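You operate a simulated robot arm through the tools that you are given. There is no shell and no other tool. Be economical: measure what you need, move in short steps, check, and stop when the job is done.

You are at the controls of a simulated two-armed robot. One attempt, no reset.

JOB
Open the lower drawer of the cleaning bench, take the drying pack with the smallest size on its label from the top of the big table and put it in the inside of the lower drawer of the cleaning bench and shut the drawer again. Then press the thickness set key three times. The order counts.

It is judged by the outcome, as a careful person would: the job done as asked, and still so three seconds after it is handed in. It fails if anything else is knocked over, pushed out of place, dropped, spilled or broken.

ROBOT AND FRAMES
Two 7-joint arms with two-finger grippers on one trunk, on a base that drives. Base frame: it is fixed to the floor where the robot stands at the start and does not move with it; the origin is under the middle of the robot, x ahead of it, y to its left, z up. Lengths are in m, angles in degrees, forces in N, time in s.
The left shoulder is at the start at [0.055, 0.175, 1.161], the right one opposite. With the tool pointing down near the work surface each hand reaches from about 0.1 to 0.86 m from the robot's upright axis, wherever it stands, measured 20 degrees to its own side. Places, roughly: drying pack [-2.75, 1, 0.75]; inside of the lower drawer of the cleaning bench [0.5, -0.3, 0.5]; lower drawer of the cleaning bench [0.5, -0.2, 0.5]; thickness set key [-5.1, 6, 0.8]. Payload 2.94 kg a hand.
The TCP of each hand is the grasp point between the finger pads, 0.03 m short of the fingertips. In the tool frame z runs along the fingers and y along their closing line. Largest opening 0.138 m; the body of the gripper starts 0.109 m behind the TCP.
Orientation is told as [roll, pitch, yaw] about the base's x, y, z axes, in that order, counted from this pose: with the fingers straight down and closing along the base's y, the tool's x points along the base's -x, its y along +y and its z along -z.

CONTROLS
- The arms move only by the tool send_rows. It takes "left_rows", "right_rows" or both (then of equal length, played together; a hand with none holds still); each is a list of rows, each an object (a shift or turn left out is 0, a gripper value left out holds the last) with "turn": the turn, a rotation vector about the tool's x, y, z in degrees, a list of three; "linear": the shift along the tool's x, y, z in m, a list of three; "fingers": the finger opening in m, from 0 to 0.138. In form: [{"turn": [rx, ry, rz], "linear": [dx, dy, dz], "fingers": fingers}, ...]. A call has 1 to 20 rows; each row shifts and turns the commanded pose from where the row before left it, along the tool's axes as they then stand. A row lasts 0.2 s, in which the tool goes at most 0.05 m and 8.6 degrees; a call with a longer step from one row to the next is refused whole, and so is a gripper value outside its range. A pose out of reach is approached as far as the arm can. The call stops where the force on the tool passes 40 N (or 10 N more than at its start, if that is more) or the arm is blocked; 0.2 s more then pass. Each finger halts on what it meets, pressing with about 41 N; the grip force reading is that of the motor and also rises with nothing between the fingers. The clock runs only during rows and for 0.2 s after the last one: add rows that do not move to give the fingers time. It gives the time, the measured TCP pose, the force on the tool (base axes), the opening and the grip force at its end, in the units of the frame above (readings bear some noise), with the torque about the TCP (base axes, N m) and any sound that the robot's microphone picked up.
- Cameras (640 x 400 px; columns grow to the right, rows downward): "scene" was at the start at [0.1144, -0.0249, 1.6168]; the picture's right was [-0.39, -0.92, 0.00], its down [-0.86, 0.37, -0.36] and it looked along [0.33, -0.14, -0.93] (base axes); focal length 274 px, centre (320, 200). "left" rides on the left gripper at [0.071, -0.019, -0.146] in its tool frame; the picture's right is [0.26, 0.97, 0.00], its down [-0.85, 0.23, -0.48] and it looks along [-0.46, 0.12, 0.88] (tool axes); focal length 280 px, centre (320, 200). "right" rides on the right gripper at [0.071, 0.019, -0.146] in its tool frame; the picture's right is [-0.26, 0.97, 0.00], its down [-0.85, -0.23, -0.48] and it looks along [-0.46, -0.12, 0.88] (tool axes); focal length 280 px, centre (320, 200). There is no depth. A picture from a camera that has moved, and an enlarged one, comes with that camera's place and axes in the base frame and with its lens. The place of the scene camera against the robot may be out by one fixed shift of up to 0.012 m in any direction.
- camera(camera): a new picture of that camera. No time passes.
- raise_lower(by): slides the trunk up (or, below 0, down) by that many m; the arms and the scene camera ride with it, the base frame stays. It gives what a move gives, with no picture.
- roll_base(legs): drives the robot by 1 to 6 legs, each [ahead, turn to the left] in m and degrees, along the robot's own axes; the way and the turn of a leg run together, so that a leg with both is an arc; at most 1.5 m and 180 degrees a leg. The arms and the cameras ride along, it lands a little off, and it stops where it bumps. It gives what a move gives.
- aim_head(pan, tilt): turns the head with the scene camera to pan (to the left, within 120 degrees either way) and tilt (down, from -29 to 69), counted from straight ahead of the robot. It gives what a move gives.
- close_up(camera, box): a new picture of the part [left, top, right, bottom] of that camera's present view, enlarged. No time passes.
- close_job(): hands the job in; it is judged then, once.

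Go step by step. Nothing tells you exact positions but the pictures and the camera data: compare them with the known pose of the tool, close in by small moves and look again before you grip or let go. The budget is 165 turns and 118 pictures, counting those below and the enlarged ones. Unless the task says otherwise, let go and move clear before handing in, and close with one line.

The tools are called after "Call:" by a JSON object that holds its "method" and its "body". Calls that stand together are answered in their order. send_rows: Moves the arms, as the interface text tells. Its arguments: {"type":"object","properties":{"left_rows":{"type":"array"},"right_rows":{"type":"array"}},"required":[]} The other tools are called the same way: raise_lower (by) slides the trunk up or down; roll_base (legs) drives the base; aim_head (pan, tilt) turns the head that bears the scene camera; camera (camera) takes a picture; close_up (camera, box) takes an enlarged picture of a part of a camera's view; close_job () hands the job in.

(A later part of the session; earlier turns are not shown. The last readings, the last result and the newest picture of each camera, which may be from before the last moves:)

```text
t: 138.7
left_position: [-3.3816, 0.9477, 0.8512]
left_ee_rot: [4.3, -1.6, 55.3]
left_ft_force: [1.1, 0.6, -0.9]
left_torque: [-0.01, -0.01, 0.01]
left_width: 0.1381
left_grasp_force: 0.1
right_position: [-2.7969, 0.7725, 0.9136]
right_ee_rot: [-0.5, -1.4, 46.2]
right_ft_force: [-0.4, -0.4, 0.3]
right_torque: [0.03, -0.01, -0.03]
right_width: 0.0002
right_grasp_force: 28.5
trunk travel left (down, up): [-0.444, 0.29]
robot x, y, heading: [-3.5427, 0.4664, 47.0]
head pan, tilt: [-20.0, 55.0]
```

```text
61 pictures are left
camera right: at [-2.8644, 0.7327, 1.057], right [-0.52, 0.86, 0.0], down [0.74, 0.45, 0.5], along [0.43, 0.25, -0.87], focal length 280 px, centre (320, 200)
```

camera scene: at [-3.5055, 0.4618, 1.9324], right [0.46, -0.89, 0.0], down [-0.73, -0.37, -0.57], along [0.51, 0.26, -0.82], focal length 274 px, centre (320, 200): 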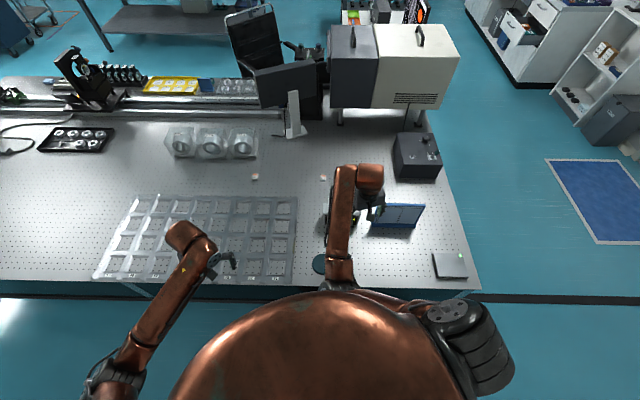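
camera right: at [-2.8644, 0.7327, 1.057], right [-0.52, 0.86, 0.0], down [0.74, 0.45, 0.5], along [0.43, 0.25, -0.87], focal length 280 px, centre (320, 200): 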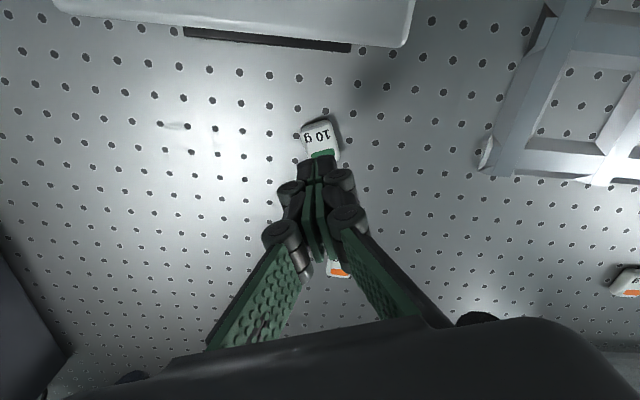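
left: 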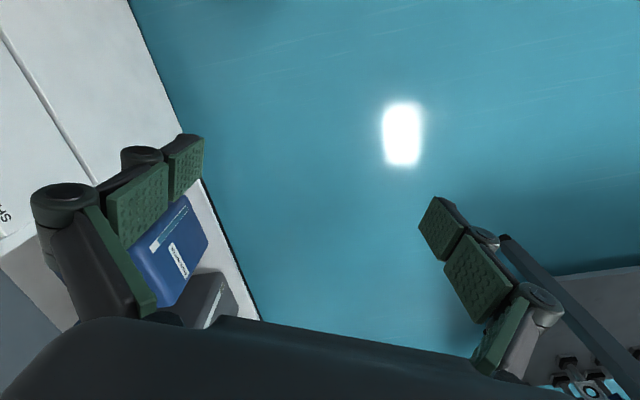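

The pads only caught its top and it slipped free, still in place: the table is nearer z≈0.78. I reopen and go about 2 cm lower.

Call:
{"method": "send_rows", "body": {"right_rows": [{"fingers": 0.07}, {"fingers": 0.07}, {"fingers": 0.07}, {"fingers": 0.07}, {"linear": [0, 0, 0.03]}, {"linear": [0, 0, 0.03]}, {"linear": [0, 0, 0.02]}]}}

Call:
{"method": "send_rows", "body": {"right_rows": [{"linear": [0, 0, 0.006]}, {"linear": [0, 0, 0.005]}, {"linear": [0, 0, 0.004]}]}}

Call:
{"method": "camera", "body": {"camera": "right"}}

```text
t: 140.3
left_position: [-3.3811, 0.9477, 0.851]
left_ee_rot: [4.3, -1.5, 55.2]
left_ft_force: [0.6, -0.3, -0.8]
left_torque: [0.02, 0.02, 0.01]
left_width: 0.1381
left_grasp_force: 0.0
right_position: [-2.7935, 0.7728, 0.8316]
right_ee_rot: [-0.5, -1.5, 46.2]
right_ft_force: [1.1, -0.4, -0.5]
right_torque: [-0.01, -0.01, 0.0]
right_width: 0.0698
right_grasp_force: 0.1
trunk travel left (down, up): [-0.444, 0.29]
robot x, y, heading: [-3.5464, 0.4655, 47.0]
head pan, tilt: [-20.0, 55.0]
```

```text
t: 141.1
left_position: [-3.3839, 0.9464, 0.8522]
left_ee_rot: [4.3, -1.5, 55.3]
left_ft_force: [0.2, 0.2, -0.3]
left_torque: [-0.01, 0.03, -0.02]
left_width: 0.1381
left_grasp_force: 0.0
right_position: [-2.7963, 0.7806, 0.8308]
right_ee_rot: [-0.3, -2.1, 46.7]
right_ft_force: [-23.9, 0.6, 31.6]
right_torque: [0.36, 1.59, 0.19]
right_width: 0.0455
right_grasp_force: 10.7
trunk travel left (down, up): [-0.444, 0.29]
robot x, y, heading: [-3.5447, 0.4645, 47.0]
head pan, tilt: [-20.0, 55.0]
stopped in row 3 (right hand): the force on the tool passed its limit at 44 N (the readings are from after the stop); the commanded pose is now the measured one
```

```text
60 pictures are left
camera right: at [-2.8638, 0.7382, 0.973], right [-0.52, 0.85, 0.0], down [0.74, 0.45, 0.51], along [0.43, 0.27, -0.86], focal length 280 px, centre (320, 200)
```

right: 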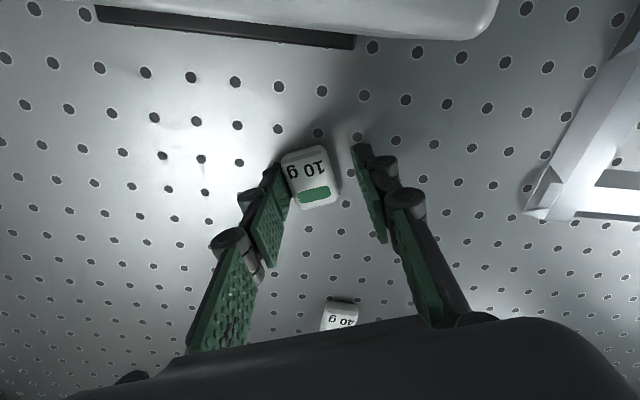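

The fingertips touched down near TCP z≈0.828. I lift a few mm, reopen and centre on the pack.

Call:
{"method": "send_rows", "body": {"right_rows": [{"linear": [0, 0, -0.008]}, {"fingers": 0.065}, {"fingers": 0.065}]}}

Call:
{"method": "close_up", "body": {"camera": "right", "box": [220, 110, 420, 235]}}

```text
t: 141.9
left_position: [-3.3816, 0.9468, 0.8505]
left_ee_rot: [4.2, -1.6, 55.2]
left_ft_force: [0.3, 0.0, -0.6]
left_torque: [0.01, 0.0, 0.01]
left_width: 0.1376
left_grasp_force: 0.0
right_position: [-2.7918, 0.7752, 0.83]
right_ee_rot: [-0.6, -1.7, 46.3]
right_ft_force: [0.0, -0.3, 0.4]
right_torque: [0.02, 0.0, -0.02]
right_width: 0.0649
right_grasp_force: 0.1
trunk travel left (down, up): [-0.444, 0.29]
robot x, y, heading: [-3.5459, 0.4688, 47.0]
head pan, tilt: [-20.0, 55.0]
```

```text
3.20 times, centred on (320, 172) of right
camera zoom: at [-2.8591, 0.7337, 0.9742], right [-0.52, 0.86, 0.0], down [0.74, 0.45, 0.5], along [0.43, 0.26, -0.86], focal length 897 px, centre (320, 288)
```

zoom: 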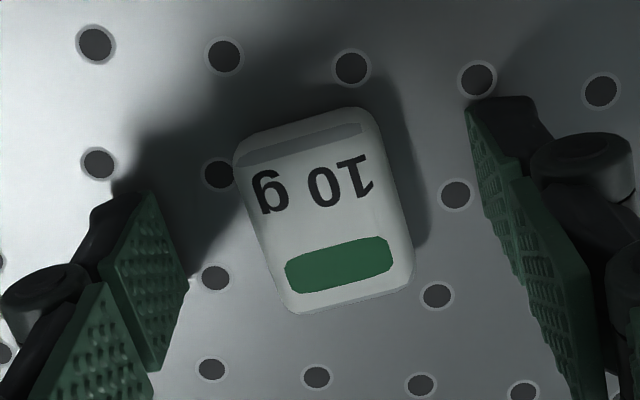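

The pack is now squarely aligned with the fingers. I lower gently, watching the force.

Call:
{"method": "send_rows", "body": {"right_rows": [{"linear": [-0.004, 0, 0.003]}, {"linear": [0, 0, 0.001]}]}}

Call:
{"method": "send_rows", "body": {"right_rows": [{"linear": [0, 0, 0.003]}, {"linear": [0, 0, 0.0]}]}}

```text
t: 142.5
left_position: [-3.3807, 0.947, 0.8513]
left_ee_rot: [4.3, -1.6, 55.3]
left_ft_force: [0.4, -0.2, -1.3]
left_torque: [-0.03, 0.01, -0.01]
left_width: 0.1377
left_grasp_force: 0.0
right_position: [-2.7889, 0.7782, 0.8295]
right_ee_rot: [-0.6, -2.0, 46.5]
right_ft_force: [-1.0, -0.7, 7.9]
right_torque: [0.14, 0.32, 0.05]
right_width: 0.0665
right_grasp_force: 1.1
trunk travel left (down, up): [-0.444, 0.29]
robot x, y, heading: [-3.5453, 0.4678, 46.7]
head pan, tilt: [-20.0, 55.0]
```

```text
t: 143.1
left_position: [-3.3824, 0.946, 0.8521]
left_ee_rot: [4.4, -1.7, 55.3]
left_ft_force: [-0.4, -0.1, -1.4]
left_torque: [0.0, 0.02, 0.01]
left_width: 0.1382
left_grasp_force: 0.1
right_position: [-2.7899, 0.7795, 0.8283]
right_ee_rot: [-0.6, -2.1, 46.4]
right_ft_force: [-6.8, 0.0, 23.7]
right_torque: [0.08, 0.69, -0.07]
right_width: 0.0668
right_grasp_force: 7.0
trunk travel left (down, up): [-0.444, 0.29]
robot x, y, heading: [-3.5455, 0.4667, 47.2]
head pan, tilt: [-20.0, 55.0]
```

Tips are on the table. I ease up 2 mm, close, and lift only slightly to test.

Call:
{"method": "send_rows", "body": {"right_rows": [{"linear": [0, 0, -0.003]}, {"fingers": 0.0}, {"fingers": 0.0}, {"fingers": 0.0}, {"fingers": 0.0}, {"fingers": 0.0}, {"fingers": 0.0}]}}

Call:
{"method": "close_up", "body": {"camera": "right", "box": [220, 110, 420, 235]}}

```text
t: 144.7
left_position: [-3.3815, 0.9465, 0.8508]
left_ee_rot: [4.3, -1.5, 55.3]
left_ft_force: [0.6, -1.3, -0.3]
left_torque: [0.02, 0.02, 0.01]
left_width: 0.1382
left_grasp_force: 0.0
right_position: [-2.7895, 0.7778, 0.8312]
right_ee_rot: [-0.7, -1.9, 46.3]
right_ft_force: [-1.3, 6.1, 20.0]
right_torque: [0.26, 0.31, -0.05]
right_width: 0.0286
right_grasp_force: 41.3
trunk travel left (down, up): [-0.444, 0.29]
robot x, y, heading: [-3.5444, 0.4693, 47.0]
head pan, tilt: [-20.0, 55.0]
```

```text
3.20 times, centred on (320, 172) of right
camera zoom: at [-2.8576, 0.7369, 0.973], right [-0.52, 0.86, 0.0], down [0.74, 0.45, 0.51], along [0.43, 0.26, -0.86], focal length 897 px, centre (320, 288)
```

zoom: 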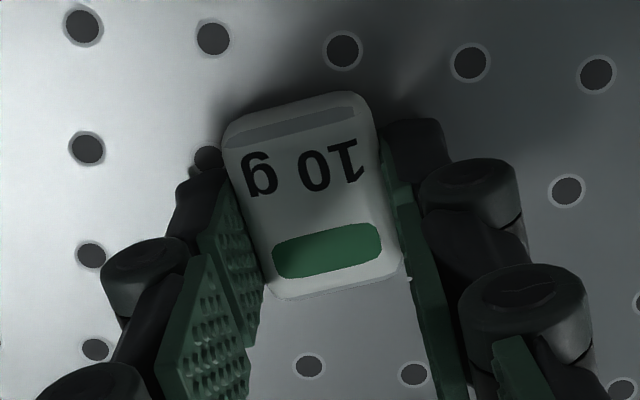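

The pads hold both sides well. I lift slowly.

Call:
{"method": "send_rows", "body": {"right_rows": [{"linear": [0, 0, -0.005]}, {"linear": [0, 0, -0.005]}, {"linear": [0, 0, -0.01]}, {"linear": [0, 0, -0.02]}, {"linear": [0, 0, -0.02]}, {"linear": [0, 0, -0.02]}]}}

Call:
{"method": "camera", "body": {"camera": "right"}}

```text
t: 146.1
left_position: [-3.3811, 0.9472, 0.8496]
left_ee_rot: [4.3, -1.5, 55.4]
left_ft_force: [-0.3, 1.4, -0.2]
left_torque: [0.02, -0.03, 0.03]
left_width: 0.138
left_grasp_force: 0.0
right_position: [-2.7931, 0.7779, 0.9063]
right_ee_rot: [-0.5, -1.7, 46.4]
right_ft_force: [-0.6, -0.2, -0.2]
right_torque: [0.02, 0.0, 0.01]
right_width: 0.0284
right_grasp_force: 41.2
trunk travel left (down, up): [-0.444, 0.29]
robot x, y, heading: [-3.5413, 0.4676, 47.2]
head pan, tilt: [-20.0, 55.0]
```

```text
57 pictures are left
camera right: at [-2.8602, 0.7359, 1.0499], right [-0.52, 0.86, 0.0], down [0.74, 0.45, 0.5], along [0.43, 0.26, -0.86], focal length 280 px, centre (320, 200)
```

right: 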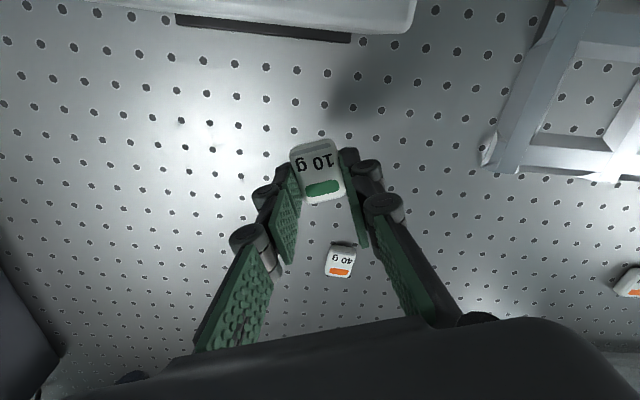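

Lifted and held. I raise the trunk, draw the hand in, and retrace my way out of the corridor.

Call:
{"method": "raise_lower", "body": {"by": 0.19}}

Call:
{"method": "send_rows", "body": {"right_rows": [{"linear": [0.04, 0, 0]}, {"linear": [0.04, 0, 0]}, {"linear": [0.04, 0, 0]}, {"linear": [0.04, 0, 0]}, {"linear": [0.04, 0, 0]}]}}

Call:
{"method": "roll_base", "body": {"legs": [[-0.03, 0], [0, 70]]}}

Call:
{"method": "roll_base", "body": {"legs": [[-0.58, 0], [0, 13], [-0.6, 0]]}}

Call:
{"method": "camera", "body": {"camera": "right"}}

```text
t: 148.2
left_position: [-3.3804, 0.9467, 1.04]
left_ee_rot: [4.3, -1.4, 55.2]
left_ft_force: [0.6, -0.5, 0.3]
left_torque: [0.01, 0.01, -0.02]
left_width: 0.1377
left_grasp_force: 0.0
right_position: [-2.7914, 0.7775, 1.0971]
right_ee_rot: [-0.5, -1.6, 46.4]
right_ft_force: [-0.3, 0.2, 0.0]
right_torque: [-0.02, -0.02, -0.05]
right_width: 0.0284
right_grasp_force: 41.2
trunk travel left (down, up): [-0.634, 0.1]
robot x, y, heading: [-3.5459, 0.468, 47.0]
head pan, tilt: [-20.0, 55.0]
```

```text
t: 149.4
left_position: [-3.3821, 0.9475, 1.0418]
left_ee_rot: [4.3, -1.5, 55.1]
left_ft_force: [-0.6, 0.0, 0.0]
left_torque: [0.02, 0.0, -0.03]
left_width: 0.1379
left_grasp_force: 0.1
right_position: [-2.9307, 0.6292, 1.0893]
right_ee_rot: [-0.6, -1.9, 46.4]
right_ft_force: [-0.1, 0.2, -0.2]
right_torque: [0.01, -0.01, 0.02]
right_width: 0.0284
right_grasp_force: 40.7
trunk travel left (down, up): [-0.634, 0.1]
robot x, y, heading: [-3.5444, 0.4696, 46.8]
head pan, tilt: [-20.0, 55.0]
```

```text
t: 153.3
left_position: [-3.9645, 0.7571, 1.0411]
left_ee_rot: [4.3, -1.5, 126.0]
left_ft_force: [-0.4, -0.2, 0.5]
left_torque: [-0.01, -0.03, -0.04]
left_width: 0.1379
left_grasp_force: 0.1
right_position: [-3.5153, 1.08, 1.0907]
right_ee_rot: [-0.6, -1.8, 117.1]
right_ft_force: [-0.5, 0.4, -0.3]
right_torque: [0.01, 0.05, -0.03]
right_width: 0.0283
right_grasp_force: 40.9
trunk travel left (down, up): [-0.634, 0.1]
robot x, y, heading: [-3.5647, 0.4443, 117.8]
head pan, tilt: [-20.0, 55.0]
```

```text
t: 160.4
left_position: [-3.3649, -0.3003, 1.0414]
left_ee_rot: [4.3, -1.5, 139.2]
left_ft_force: [0.0, 0.2, 0.9]
left_torque: [-0.01, 0.02, -0.01]
left_width: 0.1379
left_grasp_force: 0.0
right_position: [-3.0028, 0.1163, 1.0901]
right_ee_rot: [-0.6, -1.8, 130.4]
right_ft_force: [0.0, 0.3, 0.3]
right_torque: [0.01, -0.01, 0.0]
right_width: 0.0284
right_grasp_force: 40.6
trunk travel left (down, up): [-0.634, 0.1]
robot x, y, heading: [-2.9024, -0.5128, 131.1]
head pan, tilt: [-20.0, 55.0]
```

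```text
56 pictures are left
camera right: at [-2.9697, 0.0437, 1.2334], right [-0.91, -0.43, 0.0], down [-0.37, 0.78, 0.5], along [-0.21, 0.46, -0.86], focal length 280 px, centre (320, 200)
```

right: 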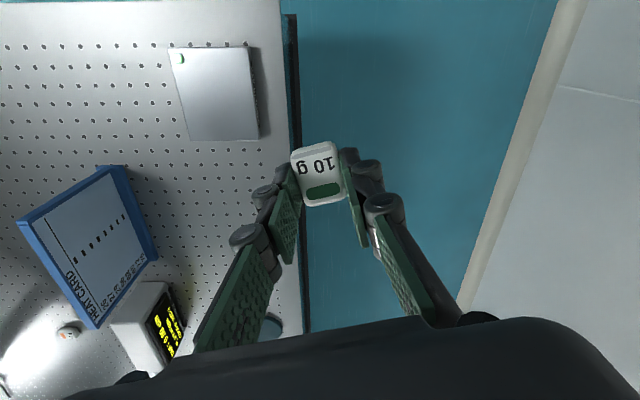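

Still holding the pack. I drive back to the cleaning bench.

Call:
{"method": "roll_base", "body": {"legs": [[0, -110.5], [1.4, 0], [1.4, 0]]}}

```text
t: 178.5
left_position: [0.0563, 0.8535, 1.041]
left_ee_rot: [4.3, -1.4, 29.8]
left_ft_force: [0.4, 0.1, 0.7]
left_torque: [-0.01, 0.01, -0.01]
left_width: 0.1382
left_grasp_force: 0.1
right_position: [0.3273, 0.374, 1.0891]
right_ee_rot: [-0.6, -1.7, 21.1]
right_ft_force: [0.6, -1.3, 0.2]
right_torque: [0.03, 0.01, 0.01]
right_width: 0.0284
right_grasp_force: 40.8
trunk travel left (down, up): [-0.634, 0.1]
robot x, y, heading: [-0.2966, 0.4919, 21.3]
head pan, tilt: [-20.0, 55.0]
```

Call:
{"method": "roll_base", "body": {"legs": [[0, -3], [0.52, 0], [0, -86]]}}

Call:
{"method": "aim_head", "body": {"pan": -5, "tilt": 60}}

Call:
{"method": "camera", "body": {"camera": "scene"}}

Call:
{"method": "camera", "body": {"camera": "right"}}

```text
t: 185.6
left_position: [0.5631, 0.3108, 1.0406]
left_ee_rot: [4.3, -1.5, -58.9]
left_ft_force: [0.0, -0.1, 0.3]
left_torque: [0.03, 0.02, 0.04]
left_width: 0.1384
left_grasp_force: 0.0
right_position: [0.0904, 0.0278, 1.0901]
right_ee_rot: [-0.6, -1.9, -67.5]
right_ft_force: [0.1, 0.0, 0.0]
right_torque: [-0.02, 0.02, 0.03]
right_width: 0.0285
right_grasp_force: 40.5
trunk travel left (down, up): [-0.634, 0.1]
robot x, y, heading: [0.1937, 0.6521, -66.9]
head pan, tilt: [-20.0, 55.0]
```

```text
t: 186.4
left_position: [0.5636, 0.3106, 1.0403]
left_ee_rot: [4.3, -1.5, -58.7]
left_ft_force: [0.3, 0.4, -0.4]
left_torque: [0.0, 0.01, 0.01]
left_width: 0.138
left_grasp_force: 0.1
right_position: [0.0905, 0.0278, 1.0898]
right_ee_rot: [-0.7, -1.7, -67.6]
right_ft_force: [0.3, 0.4, -0.8]
right_torque: [0.03, 0.01, -0.01]
right_width: 0.0285
right_grasp_force: 40.8
trunk travel left (down, up): [-0.634, 0.1]
robot x, y, heading: [0.1931, 0.6549, -67.0]
head pan, tilt: [-5.0, 60.0]
```

```text
55 pictures are left
camera scene: at [0.2129, 0.6046, 1.9263], right [-0.95, -0.31, 0.0], down [-0.27, 0.82, -0.5], along [0.15, -0.48, -0.87], focal length 274 px, centre (320, 200)
```

scene: 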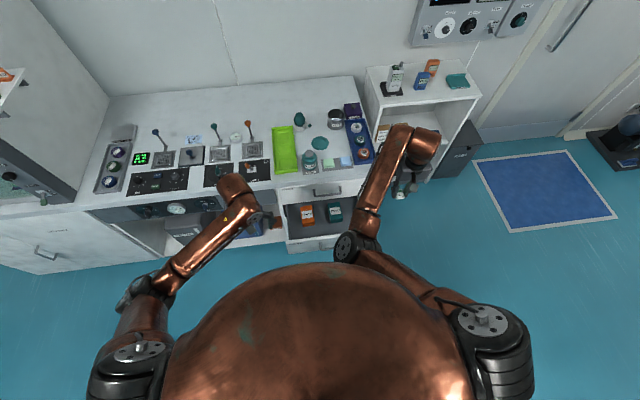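

```text
54 pictures are left
camera right: at [0.08, 0.1041, 1.2333], right [0.99, 0.12, 0.0], down [0.11, -0.86, 0.5], along [0.06, -0.5, -0.86], focal length 280 px, centre (320, 200)
```

right: 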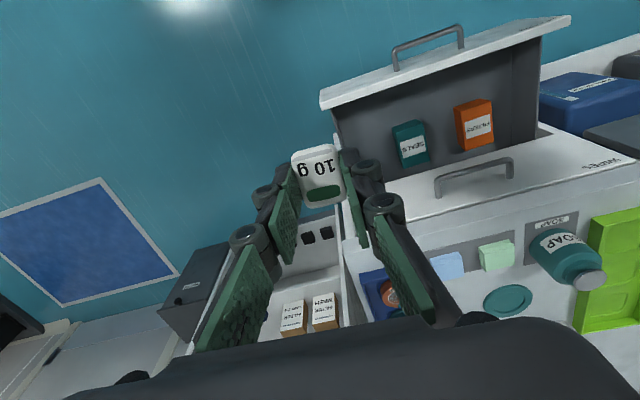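

I zoom on the open drawer to locate free space.

Call:
{"method": "close_up", "body": {"camera": "scene", "box": [270, 180, 370, 260]}}

Call:
{"method": "close_up", "body": {"camera": "right", "box": [310, 10, 580, 210]}}

```text
5.00 times, centred on (320, 220) of scene
camera zoom: at [0.2129, 0.6046, 1.9263], right [-0.95, -0.31, 0.0], down [-0.27, 0.82, -0.5], along [0.15, -0.48, -0.87], focal length 1373 px, centre (320, 100)
```

zoom: 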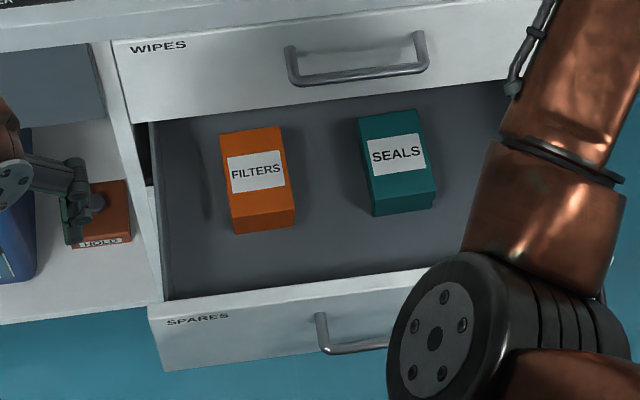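

```text
2.00 times, centred on (445, 110) of right
camera zoom: at [0.08, 0.1041, 1.2333], right [0.99, 0.12, 0.0], down [0.11, -0.86, 0.5], along [0.06, -0.5, -0.86], focal length 561 px, centre (70, 380)
```

zoom: 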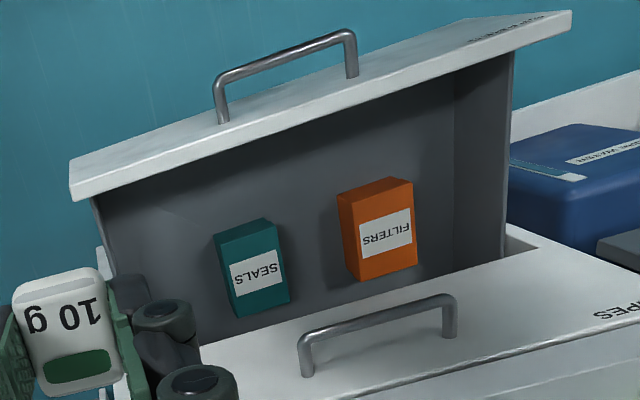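

Drawer right side has about 0.13 m free width beside SEALS; target TCP (0.228, -0.069). I lift the left hand out of the way, move the right hand over the spot and lower the trunk partway.

Call:
{"method": "send_rows", "body": {"left_rows": [{"linear": [0.02, 0, -0.04]}, {"linear": [0.02, 0, -0.04]}, {"linear": [0.02, 0, -0.04]}, {"linear": [0.02, 0, -0.04]}], "right_rows": [{"linear": [-0.035, 0.0225, 0]}, {"linear": [-0.035, 0.0225, 0]}, {"linear": [-0.035, 0.0225, 0]}, {"linear": [-0.035, 0.0225, 0]}]}}

Call:
{"method": "raise_lower", "body": {"by": -0.28}}

Call:
{"method": "camera", "body": {"camera": "right"}}

Call:
{"method": "camera", "body": {"camera": "scene"}}

```text
t: 187.4
left_position: [0.5115, 0.3769, 1.1985]
left_ee_rot: [4.4, -1.4, -58.7]
left_ft_force: [-0.8, -0.2, 0.0]
left_torque: [-0.01, 0.0, -0.03]
left_width: 0.138
left_grasp_force: 0.1
right_position: [0.228, -0.0667, 1.0919]
right_ee_rot: [-0.6, -1.8, -67.7]
right_ft_force: [0.5, 0.4, -0.5]
right_torque: [0.01, 0.0, -0.03]
right_width: 0.0286
right_grasp_force: 40.9
trunk travel left (down, up): [-0.634, 0.1]
robot x, y, heading: [0.1933, 0.6542, -66.8]
head pan, tilt: [-5.0, 60.0]
```

```text
t: 190.2
left_position: [0.5117, 0.3714, 0.8902]
left_ee_rot: [5.0, 3.0, -58.8]
left_ft_force: [-0.9, -0.4, -0.2]
left_torque: [0.02, 0.0, 0.03]
left_width: 0.1381
left_grasp_force: 0.1
right_position: [0.2257, -0.0677, 0.8149]
right_ee_rot: [-0.6, -1.9, -67.6]
right_ft_force: [0.1, -0.4, 0.2]
right_torque: [-0.06, -0.01, -0.02]
right_width: 0.0288
right_grasp_force: 41.4
trunk travel left (down, up): [-0.354, 0.38]
robot x, y, heading: [0.1903, 0.6557, -67.0]
head pan, tilt: [-5.0, 60.0]
```

```text
51 pictures are left
camera right: at [0.2165, 0.0091, 0.9574], right [0.99, 0.12, 0.0], down [0.11, -0.86, 0.51], along [0.06, -0.5, -0.86], focal length 280 px, centre (320, 200)
```

right: 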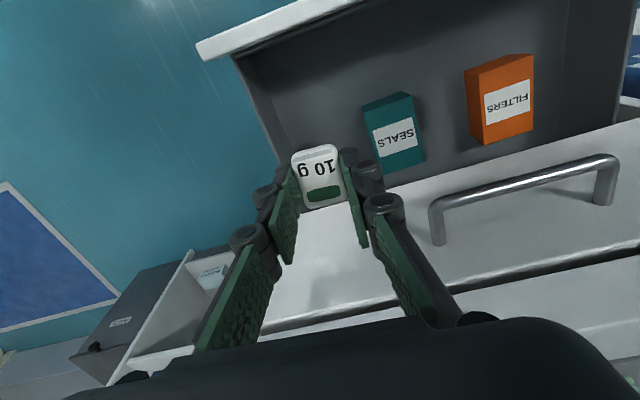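

```text
50 pictures are left
camera scene: at [0.2375, 0.5467, 1.6465], right [-0.95, -0.31, 0.0], down [-0.27, 0.82, -0.5], along [0.15, -0.48, -0.87], focal length 274 px, centre (320, 200)
```

scene: 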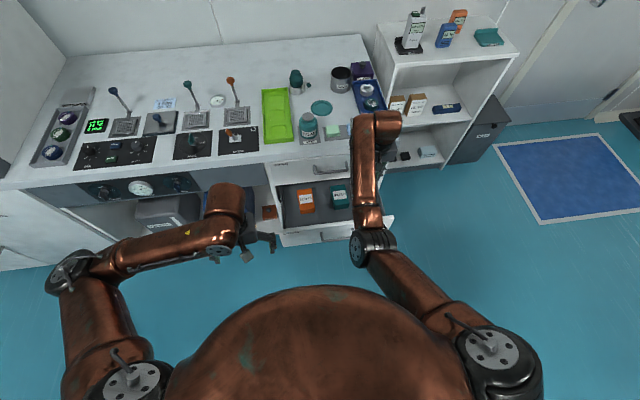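

The landing point lies well between the right wall and SEALS. I shift 3 cm towards the drawer front for counter clearance and lower further.

Call:
{"method": "send_rows", "body": {"right_rows": [{"linear": [0.03, 0.003, 0]}]}}

Call:
{"method": "raise_lower", "body": {"by": -0.12}}

Call:
{"method": "camera", "body": {"camera": "right"}}

Call:
{"method": "camera", "body": {"camera": "scene"}}

```text
t: 190.6
left_position: [0.513, 0.3708, 0.8905]
left_ee_rot: [5.0, 3.0, -58.8]
left_ft_force: [0.6, -0.1, 0.5]
left_torque: [-0.05, 0.02, 0.02]
left_width: 0.1383
left_grasp_force: 0.2
right_position: [0.2191, -0.0372, 0.8125]
right_ee_rot: [-0.7, -1.8, -67.7]
right_ft_force: [-0.5, 0.0, -0.6]
right_torque: [-0.02, 0.01, 0.0]
right_width: 0.0283
right_grasp_force: 41.4
trunk travel left (down, up): [-0.354, 0.38]
robot x, y, heading: [0.194, 0.6582, -66.9]
head pan, tilt: [-5.0, 60.0]
```

```text
t: 192.1
left_position: [0.5143, 0.3675, 0.7375]
left_ee_rot: [5.7, 8.5, -58.5]
left_ft_force: [-0.3, 0.7, 0.0]
left_torque: [-0.04, 0.01, 0.01]
left_width: 0.138
left_grasp_force: 0.0
right_position: [0.2178, -0.0391, 0.6941]
right_ee_rot: [-0.5, -1.9, -67.6]
right_ft_force: [0.5, 0.4, 0.3]
right_torque: [-0.04, -0.02, 0.0]
right_width: 0.0285
right_grasp_force: 41.0
trunk travel left (down, up): [-0.234, 0.5]
robot x, y, heading: [0.1928, 0.6573, -66.9]
head pan, tilt: [-5.0, 60.0]
```

```text
49 pictures are left
camera right: at [0.2077, 0.0381, 0.8368], right [0.99, 0.12, 0.0], down [0.11, -0.86, 0.51], along [0.06, -0.5, -0.86], focal length 280 px, centre (320, 200)
```

right: 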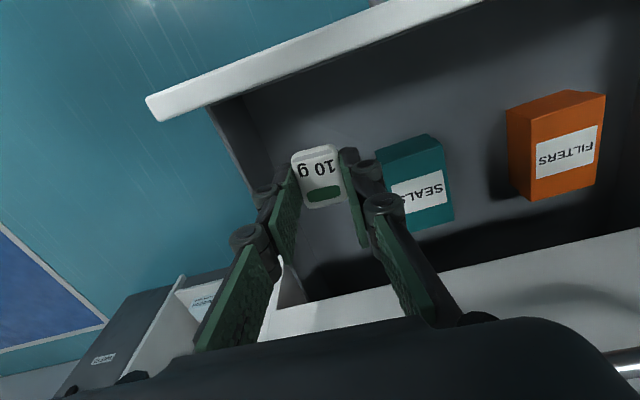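

```text
48 pictures are left
camera scene: at [0.2676, 0.4759, 1.5232], right [-0.95, -0.31, 0.0], down [-0.27, 0.82, -0.5], along [0.15, -0.48, -0.87], focal length 274 px, centre (320, 200)
```

scene: 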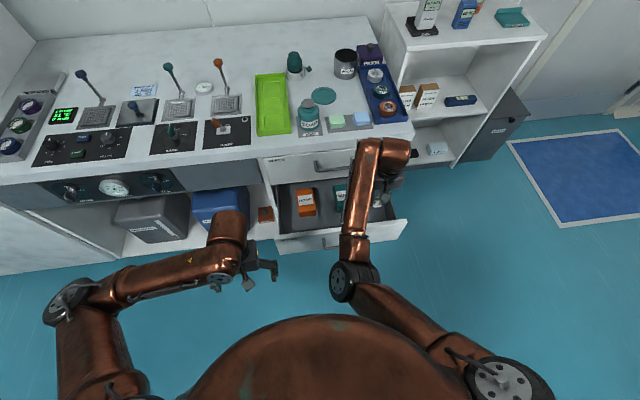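

Good clearance both sides. I continue down: trunk 6 cm, then the arm in small steps.

Call:
{"method": "send_rows", "body": {"right_rows": [{"linear": [-0.01, 0.006, 0]}]}}

Call:
{"method": "raise_lower", "body": {"by": -0.07}}

Call:
{"method": "send_rows", "body": {"right_rows": [{"linear": [0, 0, 0.015]}, {"linear": [0, 0, 0.015]}]}}

Call:
{"method": "camera", "body": {"camera": "right"}}

```text
t: 192.5
left_position: [0.5153, 0.366, 0.7368]
left_ee_rot: [5.8, 8.6, -58.6]
left_ft_force: [0.1, 0.7, 1.2]
left_torque: [0.0, 0.02, -0.01]
left_width: 0.1381
left_grasp_force: 0.1
right_position: [0.227, -0.0462, 0.6929]
right_ee_rot: [-0.6, -1.8, -67.6]
right_ft_force: [-0.6, -0.1, -0.4]
right_torque: [-0.02, 0.0, 0.01]
right_width: 0.0284
right_grasp_force: 41.3
trunk travel left (down, up): [-0.234, 0.5]
robot x, y, heading: [0.1908, 0.6558, -67.0]
head pan, tilt: [-5.0, 60.0]
```

```text
t: 193.6
left_position: [0.5153, 0.366, 0.6428]
left_ee_rot: [6.6, 12.9, -58.5]
left_ft_force: [0.6, -0.2, 0.6]
left_torque: [-0.05, 0.01, -0.02]
left_width: 0.1382
left_grasp_force: 0.1
right_position: [0.2277, -0.0465, 0.6251]
right_ee_rot: [-0.6, -1.9, -67.6]
right_ft_force: [0.0, 0.4, 0.0]
right_torque: [-0.04, 0.01, 0.02]
right_width: 0.0283
right_grasp_force: 40.8
trunk travel left (down, up): [-0.164, 0.57]
robot x, y, heading: [0.1922, 0.6542, -67.2]
head pan, tilt: [-5.0, 60.0]
```

```text
t: 194.2
left_position: [0.5156, 0.3648, 0.6429]
left_ee_rot: [6.4, 12.9, -58.3]
left_ft_force: [0.3, -0.7, -0.6]
left_torque: [0.01, 0.0, 0.02]
left_width: 0.1381
left_grasp_force: 0.0
right_position: [0.2272, -0.0463, 0.5918]
right_ee_rot: [-0.6, -1.8, -67.6]
right_ft_force: [-0.2, -0.5, 0.1]
right_torque: [0.03, -0.03, 0.0]
right_width: 0.0285
right_grasp_force: 40.7
trunk travel left (down, up): [-0.164, 0.57]
robot x, y, heading: [0.195, 0.6514, -67.0]
head pan, tilt: [-5.0, 60.0]
```

```text
47 pictures are left
camera right: at [0.217, 0.0305, 0.7352], right [0.99, 0.12, 0.0], down [0.11, -0.86, 0.5], along [0.06, -0.5, -0.86], focal length 280 px, centre (320, 200)
```

right: 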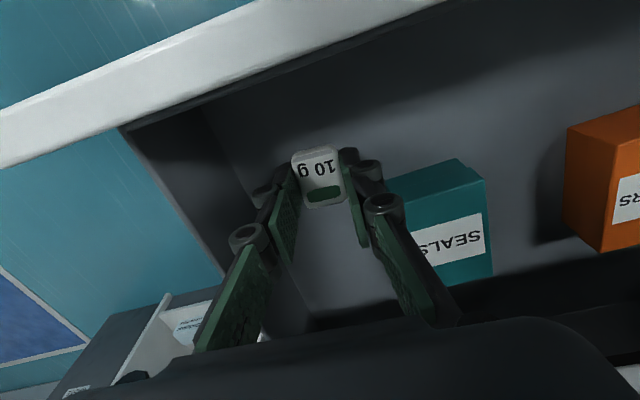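

I shift 1.5 cm deeper to keep the wrist camera off the drawer rim and lower with force watch.

Call:
{"method": "send_rows", "body": {"right_rows": [{"linear": [-0.015, 0.0, 0]}, {"linear": [0, 0, 0.008]}, {"linear": [0, 0, 0.008]}, {"linear": [0, 0, 0.005]}]}}

Call:
{"method": "camera", "body": {"camera": "right"}}

Call:
{"method": "camera", "body": {"camera": "scene"}}

```text
t: 195.2
left_position: [0.5154, 0.3643, 0.6434]
left_ee_rot: [6.6, 12.9, -58.4]
left_ft_force: [0.6, -0.5, 0.0]
left_torque: [-0.03, 0.05, -0.03]
left_width: 0.1379
left_grasp_force: 0.0
right_position: [0.2339, -0.0601, 0.5715]
right_ee_rot: [-0.6, -1.8, -67.6]
right_ft_force: [-0.7, 0.3, -0.1]
right_torque: [0.01, 0.02, -0.02]
right_width: 0.0285
right_grasp_force: 41.6
trunk travel left (down, up): [-0.164, 0.57]
robot x, y, heading: [0.1961, 0.653, -67.1]
head pan, tilt: [-5.0, 60.0]
```

```text
46 pictures are left
camera right: at [0.2232, 0.016, 0.7155], right [0.99, 0.12, 0.0], down [0.11, -0.86, 0.5], along [0.06, -0.5, -0.86], focal length 280 px, centre (320, 200)
```

right: 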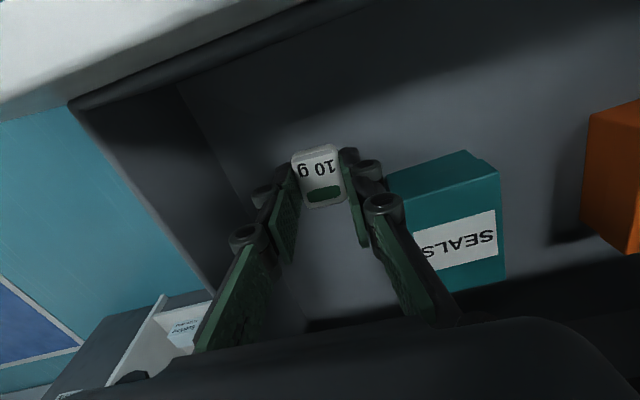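

```text
45 pictures are left
camera scene: at [0.2916, 0.4194, 1.447], right [-0.95, -0.31, 0.0], down [-0.27, 0.82, -0.5], along [0.15, -0.48, -0.87], focal length 274 px, centre (320, 200)
```

scene: 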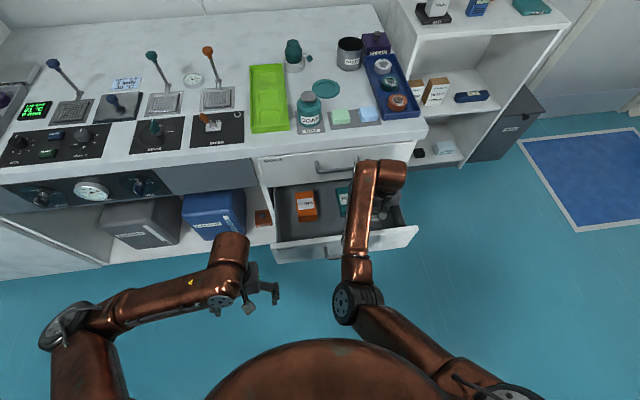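

No contact yet; continue in small steps.

Call:
{"method": "send_rows", "body": {"right_rows": [{"linear": [0, 0, 0.006]}, {"linear": [0, 0, 0.005]}, {"linear": [0, 0, 0.004]}]}}

Call:
{"method": "close_up", "body": {"camera": "right", "box": [220, 90, 460, 240]}}

```text
t: 196.0
left_position: [0.5163, 0.3655, 0.6424]
left_ee_rot: [6.4, 13.0, -58.4]
left_ft_force: [0.8, -0.3, -0.6]
left_torque: [0.0, 0.01, 0.02]
left_width: 0.1383
left_grasp_force: 0.0
right_position: [0.2346, -0.0618, 0.5581]
right_ee_rot: [-0.6, -1.8, -67.7]
right_ft_force: [0.4, 0.4, -0.3]
right_torque: [0.0, 0.03, 0.01]
right_width: 0.0285
right_grasp_force: 41.1
trunk travel left (down, up): [-0.164, 0.57]
robot x, y, heading: [0.1941, 0.6526, -67.3]
head pan, tilt: [-5.0, 60.0]
```

```text
2.67 times, centred on (340, 165) of right
camera zoom: at [0.2236, 0.015, 0.7011], right [0.99, 0.12, 0.0], down [0.11, -0.86, 0.5], along [0.06, -0.5, -0.86], focal length 748 px, centre (267, 293)
```

zoom: 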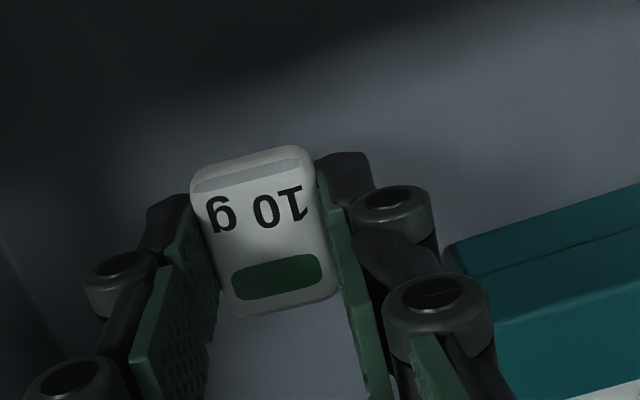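

I shift 8 mm away from SEALS for margin and keep lowering to contact.

Call:
{"method": "send_rows", "body": {"right_rows": [{"linear": [0, -0.008, 0]}, {"linear": [0, 0, 0.006]}, {"linear": [0, 0, 0.005]}, {"linear": [0, 0, 0.004]}, {"linear": [0, 0, 0.003]}]}}

Call:
{"method": "close_up", "body": {"camera": "right", "box": [160, 60, 480, 260]}}

```text
t: 197.2
left_position: [0.5156, 0.3649, 0.6421]
left_ee_rot: [6.6, 13.1, -58.4]
left_ft_force: [0.6, -1.0, 0.7]
left_torque: [-0.03, -0.01, 0.0]
left_width: 0.1379
left_grasp_force: 0.0
right_position: [0.2261, -0.0652, 0.5392]
right_ee_rot: [-0.7, -1.8, -67.6]
right_ft_force: [-0.1, -0.8, -1.1]
right_torque: [0.0, -0.01, 0.01]
right_width: 0.0283
right_grasp_force: 40.8
trunk travel left (down, up): [-0.164, 0.57]
robot x, y, heading: [0.193, 0.6546, -67.2]
head pan, tilt: [-5.0, 60.0]
```

```text
2.00 times, centred on (320, 160) of right
camera zoom: at [0.2159, 0.0106, 0.6823], right [0.99, 0.13, 0.0], down [0.11, -0.86, 0.5], along [0.06, -0.5, -0.86], focal length 561 px, centre (320, 280)
```

zoom: 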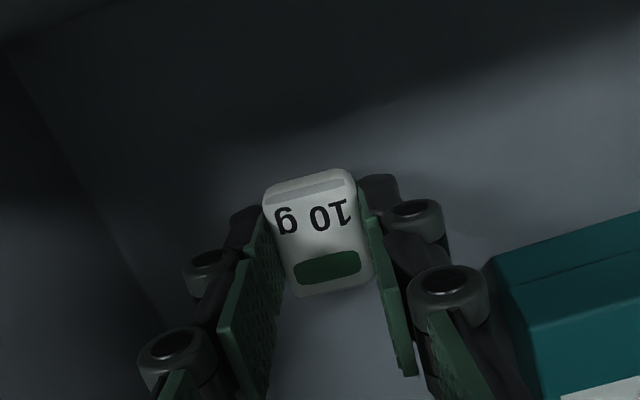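

Call:
{"method": "send_rows", "body": {"right_rows": [{"linear": [0, 0, 0.005]}, {"linear": [0, 0, 0.004]}, {"linear": [0, 0, 0.003]}]}}

Call:
{"method": "close_up", "body": {"camera": "right", "box": [160, 60, 480, 260]}}

```text
t: 198.0
left_position: [0.515, 0.3662, 0.6427]
left_ee_rot: [6.5, 12.9, -58.4]
left_ft_force: [-0.2, 0.2, 0.1]
left_torque: [-0.01, 0.0, -0.03]
left_width: 0.1379
left_grasp_force: 0.2
right_position: [0.2264, -0.0663, 0.527]
right_ee_rot: [-0.7, -1.7, -67.5]
right_ft_force: [-0.9, 0.1, -0.1]
right_torque: [0.0, -0.07, 0.01]
right_width: 0.0287
right_grasp_force: 40.7
trunk travel left (down, up): [-0.164, 0.57]
robot x, y, heading: [0.1924, 0.6569, -67.2]
head pan, tilt: [-5.0, 60.0]
```

```text
2.00 times, centred on (320, 160) of right
camera zoom: at [0.2161, 0.0105, 0.6698], right [0.99, 0.12, 0.0], down [0.11, -0.86, 0.5], along [0.06, -0.5, -0.86], focal length 561 px, centre (320, 280)
```

zoom: 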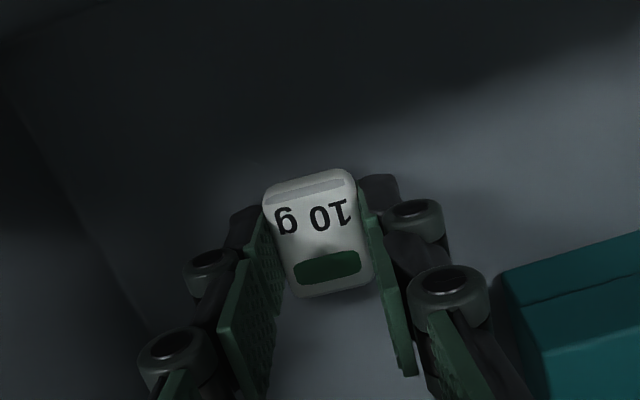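

Call:
{"method": "send_rows", "body": {"right_rows": [{"linear": [0, 0, 0.004]}, {"linear": [0, 0, 0.004]}, {"linear": [0, 0, 0.004]}, {"linear": [0, 0, 0.003]}]}}

Call:
{"method": "camera", "body": {"camera": "right"}}

```text
t: 198.9
left_position: [0.5162, 0.3655, 0.6423]
left_ee_rot: [6.4, 12.9, -58.4]
left_ft_force: [-0.3, 0.0, 0.5]
left_torque: [-0.01, 0.01, 0.01]
left_width: 0.1377
left_grasp_force: 0.0
right_position: [0.2285, -0.0714, 0.5251]
right_ee_rot: [-1.0, -2.9, -67.7]
right_ft_force: [1.8, -2.6, 19.3]
right_torque: [0.31, -0.31, -0.09]
right_width: 0.0288
right_grasp_force: 40.8
trunk travel left (down, up): [-0.164, 0.57]
robot x, y, heading: [0.189, 0.6559, -66.8]
head pan, tilt: [-5.0, 60.0]
stopped in row 4 (right hand): the force on the tool passed its limit at 44 N (the readings are from after the stop); the commanded pose is now the measured one
```

```text
41 pictures are left
camera right: at [0.2186, 0.0079, 0.6658], right [0.99, 0.13, 0.0], down [0.11, -0.85, 0.52], along [0.06, -0.52, -0.85], focal length 280 px, centre (320, 200)
```

right: 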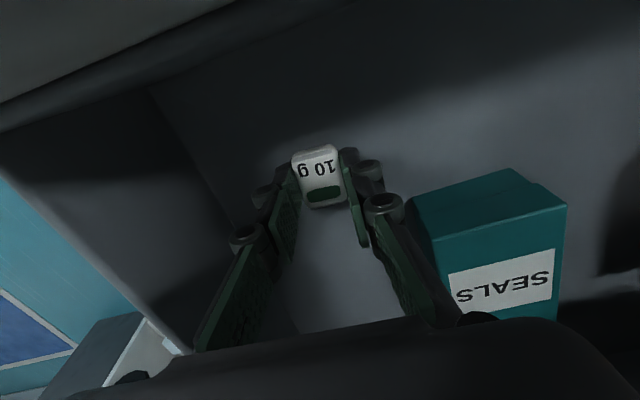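

Contact with the drawer floor. I ease up a touch and open the fingers modestly, then rise.

Call:
{"method": "send_rows", "body": {"right_rows": [{"linear": [0, 0, -0.002]}, {"fingers": 0.055}, {"fingers": 0.055}, {"fingers": 0.055}, {"linear": [0, 0, -0.01]}, {"linear": [0, 0, -0.02]}, {"linear": [0, 0, -0.03]}, {"linear": [0, 0, -0.03]}]}}

Call:
{"method": "camera", "body": {"camera": "right"}}

```text
t: 200.7
left_position: [0.5154, 0.3658, 0.6429]
left_ee_rot: [6.5, 13.1, -58.4]
left_ft_force: [0.1, 0.3, 0.5]
left_torque: [-0.01, -0.01, -0.01]
left_width: 0.1381
left_grasp_force: 0.0
right_position: [0.2277, -0.0645, 0.6125]
right_ee_rot: [-0.8, -2.2, -67.6]
right_ft_force: [-0.1, 0.4, -0.1]
right_torque: [-0.02, 0.02, 0.02]
right_width: 0.055
right_grasp_force: 0.1
trunk travel left (down, up): [-0.164, 0.57]
robot x, y, heading: [0.1949, 0.6549, -66.9]
head pan, tilt: [-5.0, 60.0]
```

```text
40 pictures are left
camera right: at [0.2179, 0.0126, 0.7562], right [0.99, 0.13, 0.0], down [0.11, -0.85, 0.51], along [0.06, -0.51, -0.86], focal length 280 px, centre (320, 200)
```

right: 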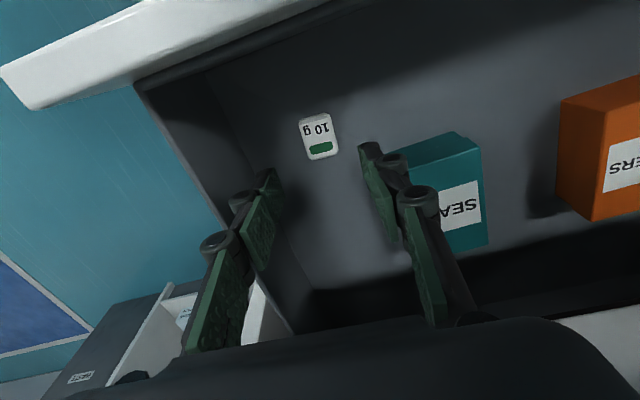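

The 10 g pack rests on the drawer floor. I lift the hand out of the drawer and back away to the front.

Call:
{"method": "send_rows", "body": {"right_rows": [{"linear": [0, 0, -0.04]}, {"linear": [0, 0, -0.04]}, {"linear": [0, 0, -0.04], "fingers": 0.0}]}}

Call:
{"method": "roll_base", "body": {"legs": [[-0.2, 0]]}}

Call:
{"method": "send_rows", "body": {"right_rows": [{"linear": [0.035, 0, 0]}, {"linear": [0.035, 0, 0]}, {"turn": [0, -8.2, 0]}, {"turn": [0, -8.2, 0]}, {"turn": [0, -8.2, 0]}, {"turn": [0, -8.2, 0]}, {"turn": [0, -8.2, 0]}, {"turn": [0, -8.2, 0]}, {"turn": [0, -8.2, 0]}]}}

Call:
{"method": "camera", "body": {"camera": "scene"}}

```text
t: 201.5
left_position: [0.5158, 0.3651, 0.6432]
left_ee_rot: [6.6, 13.0, -58.4]
left_ft_force: [0.7, 0.1, -0.3]
left_torque: [-0.03, -0.01, 0.01]
left_width: 0.1381
left_grasp_force: 0.0
right_position: [0.2293, -0.0587, 0.7347]
right_ee_rot: [-0.8, -2.3, -67.6]
right_ft_force: [0.2, -0.6, -0.7]
right_torque: [0.02, 0.0, -0.04]
right_width: 0.0202
right_grasp_force: 1.1
trunk travel left (down, up): [-0.164, 0.57]
robot x, y, heading: [0.1934, 0.6552, -66.9]
head pan, tilt: [-5.0, 60.0]
```

```text
t: 202.7
left_position: [0.4859, 0.4859, 0.6341]
left_ee_rot: [10.4, 11.7, -48.5]
left_ft_force: [-0.3, -0.5, -0.5]
left_torque: [0.03, 0.04, -0.01]
left_width: 0.1378
left_grasp_force: 0.0
right_position: [0.1562, 0.0791, 0.7714]
right_ee_rot: [-2.7, -7.6, -67.5]
right_ft_force: [1.3, 0.0, -0.5]
right_torque: [0.09, 0.14, -0.04]
right_width: 0.0
right_grasp_force: 28.3
trunk travel left (down, up): [-0.164, 0.57]
robot x, y, heading: [0.148, 0.7597, -67.1]
head pan, tilt: [-5.0, 60.0]
stopped in leg 1: the robot was blocked; the commanded pose is now the measured one
```

```text
t: 204.8
left_position: [0.4807, 0.4898, 0.6365]
left_ee_rot: [9.9, 11.3, -49.5]
left_ft_force: [-0.8, 0.5, -1.2]
left_torque: [0.01, -0.02, -0.01]
left_width: 0.1383
left_grasp_force: 0.0
right_position: [0.1101, 0.029, 0.8015]
right_ee_rot: [-23.9, -66.1, -47.7]
right_ft_force: [-0.3, 0.3, 0.8]
right_torque: [0.0, -0.02, 0.03]
right_width: 0.0
right_grasp_force: 29.3
right hand out of reach, approached as far as the arm can: row 1, 2, 3
trunk travel left (down, up): [-0.164, 0.57]
robot x, y, heading: [0.1474, 0.76, -66.9]
head pan, tilt: [-5.0, 60.0]
stopped in row 9 (right hand): the arm was blocked; the commanded pose is now the measured one
```

```text
39 pictures are left
camera scene: at [0.2471, 0.5244, 1.447], right [-0.95, -0.31, 0.0], down [-0.27, 0.82, -0.5], along [0.15, -0.48, -0.87], focal length 274 px, centre (320, 200)
```

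scene: 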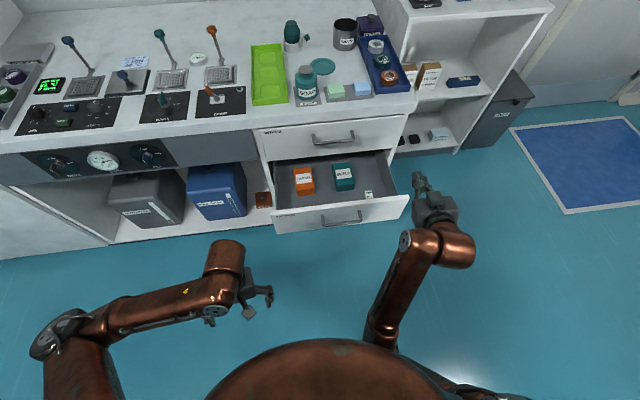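

Pack is seen in the drawer. The base stopped early, so I look around for what touched.

Call:
{"method": "aim_head", "body": {"pan": 85, "tilt": 55}}

Call:
{"method": "camera", "body": {"camera": "scene"}}

Call:
{"method": "aim_head", "body": {"pan": -95, "tilt": 55}}

Call:
{"method": "camera", "body": {"camera": "scene"}}

```text
t: 206.5
left_position: [0.481, 0.4904, 0.6385]
left_ee_rot: [9.9, 11.3, -49.5]
left_ft_force: [-0.1, -0.2, 0.3]
left_torque: [-0.02, 0.0, 0.01]
left_width: 0.1378
left_grasp_force: 0.1
right_position: [0.1106, 0.0288, 0.8023]
right_ee_rot: [-23.7, -66.1, -47.8]
right_ft_force: [-0.3, -0.6, 0.5]
right_torque: [0.01, -0.01, 0.02]
right_width: 0.0
right_grasp_force: 27.7
trunk travel left (down, up): [-0.164, 0.57]
robot x, y, heading: [0.1458, 0.7588, -67.1]
head pan, tilt: [85.0, 55.0]
```

```text
38 pictures are left
camera scene: at [0.2949, 0.61, 1.4531], right [0.31, -0.95, 0.0], down [-0.78, -0.25, -0.57], along [0.55, 0.18, -0.82], focal length 274 px, centre (320, 200)
```

scene: 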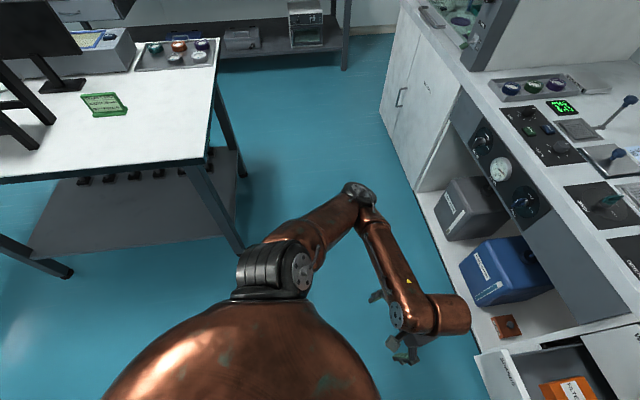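

```text
t: 209.2
left_position: [0.4804, 0.4893, 0.6384]
left_ee_rot: [9.9, 11.3, -49.6]
left_ft_force: [-0.2, -0.3, 0.3]
left_torque: [-0.04, 0.03, 0.02]
left_width: 0.1383
left_grasp_force: 0.1
right_position: [0.11, 0.0287, 0.8019]
right_ee_rot: [-23.9, -66.1, -47.8]
right_ft_force: [0.2, 0.1, 0.8]
right_torque: [-0.04, -0.01, -0.01]
right_width: 0.0
right_grasp_force: 28.4
trunk travel left (down, up): [-0.164, 0.57]
robot x, y, heading: [0.1487, 0.7557, -66.9]
head pan, tilt: [-95.0, 55.0]
```

```text
37 pictures are left
camera scene: at [0.1577, 0.5656, 1.4531], right [-0.31, 0.95, 0.0], down [0.78, 0.25, -0.57], along [-0.55, -0.18, -0.82], focal length 274 px, centre (320, 200)
```

scene: 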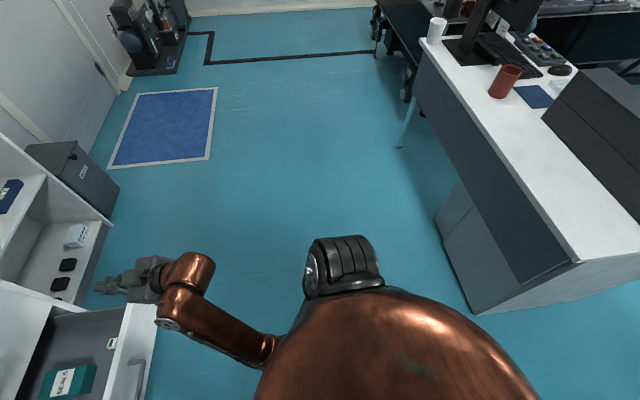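

Nothing around has moved; probably only arm limits. The right tool now points forward and slightly down, good for pushing. I back up a bit to get in front of the drawer face.

Call:
{"method": "roll_base", "body": {"legs": [[-0.14, 0]]}}

Call:
{"method": "send_rows", "body": {"right_rows": [{"linear": [0.03, 0.0, 0]}, {"linear": [0.03, 0.0, 0]}, {"linear": [0.03, 0.0, 0]}, {"linear": [0, 0.03, 0]}, {"linear": [0, 0.03, 0]}, {"linear": [0, 0.02, 0]}]}}

Call:
{"method": "camera", "body": {"camera": "right"}}

```text
t: 210.5
left_position: [0.4253, 0.6204, 0.6367]
left_ee_rot: [9.9, 11.3, -49.6]
left_ft_force: [0.3, -0.1, -0.8]
left_torque: [0.02, -0.05, -0.03]
left_width: 0.1379
left_grasp_force: 0.1
right_position: [0.0556, 0.1599, 0.7998]
right_ee_rot: [-23.8, -65.9, -47.6]
right_ft_force: [-0.2, 0.8, -0.1]
right_torque: [0.0, 0.01, 0.01]
right_width: 0.0002
right_grasp_force: 27.9
trunk travel left (down, up): [-0.164, 0.57]
robot x, y, heading: [0.0919, 0.8932, -66.8]
head pan, tilt: [-95.0, 55.0]
```

```text
t: 212.0
left_position: [0.4242, 0.6199, 0.6366]
left_ee_rot: [9.9, 11.4, -49.5]
left_ft_force: [-0.3, -0.3, -0.7]
left_torque: [0.0, -0.02, 0.0]
left_width: 0.138
left_grasp_force: 0.0
right_position: [0.079, 0.1929, 0.7248]
right_ee_rot: [-42.9, -63.6, -29.6]
right_ft_force: [0.4, -1.0, -0.2]
right_torque: [0.02, 0.01, 0.02]
right_width: 0.0
right_grasp_force: 28.2
trunk travel left (down, up): [-0.164, 0.57]
robot x, y, heading: [0.0951, 0.8902, -67.0]
head pan, tilt: [-95.0, 55.0]
stopped in row 6 (right hand): the arm was blocked; the commanded pose is now the measured one
```

```text
36 pictures are left
camera right: at [0.0336, 0.3466, 0.7028], right [0.96, 0.27, -0.06], down [0.01, 0.17, 0.98], along [0.27, -0.95, 0.16], focal length 280 px, centre (320, 200)
```

right: 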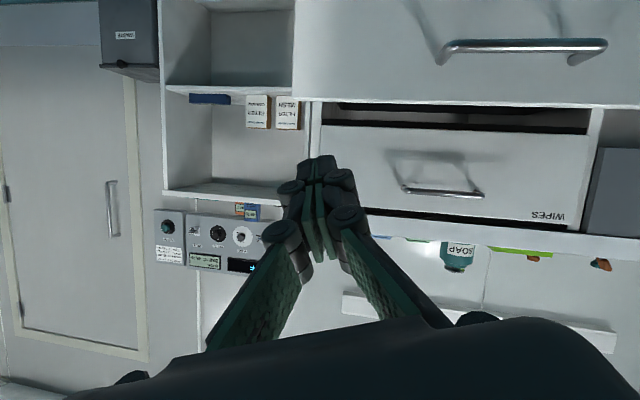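

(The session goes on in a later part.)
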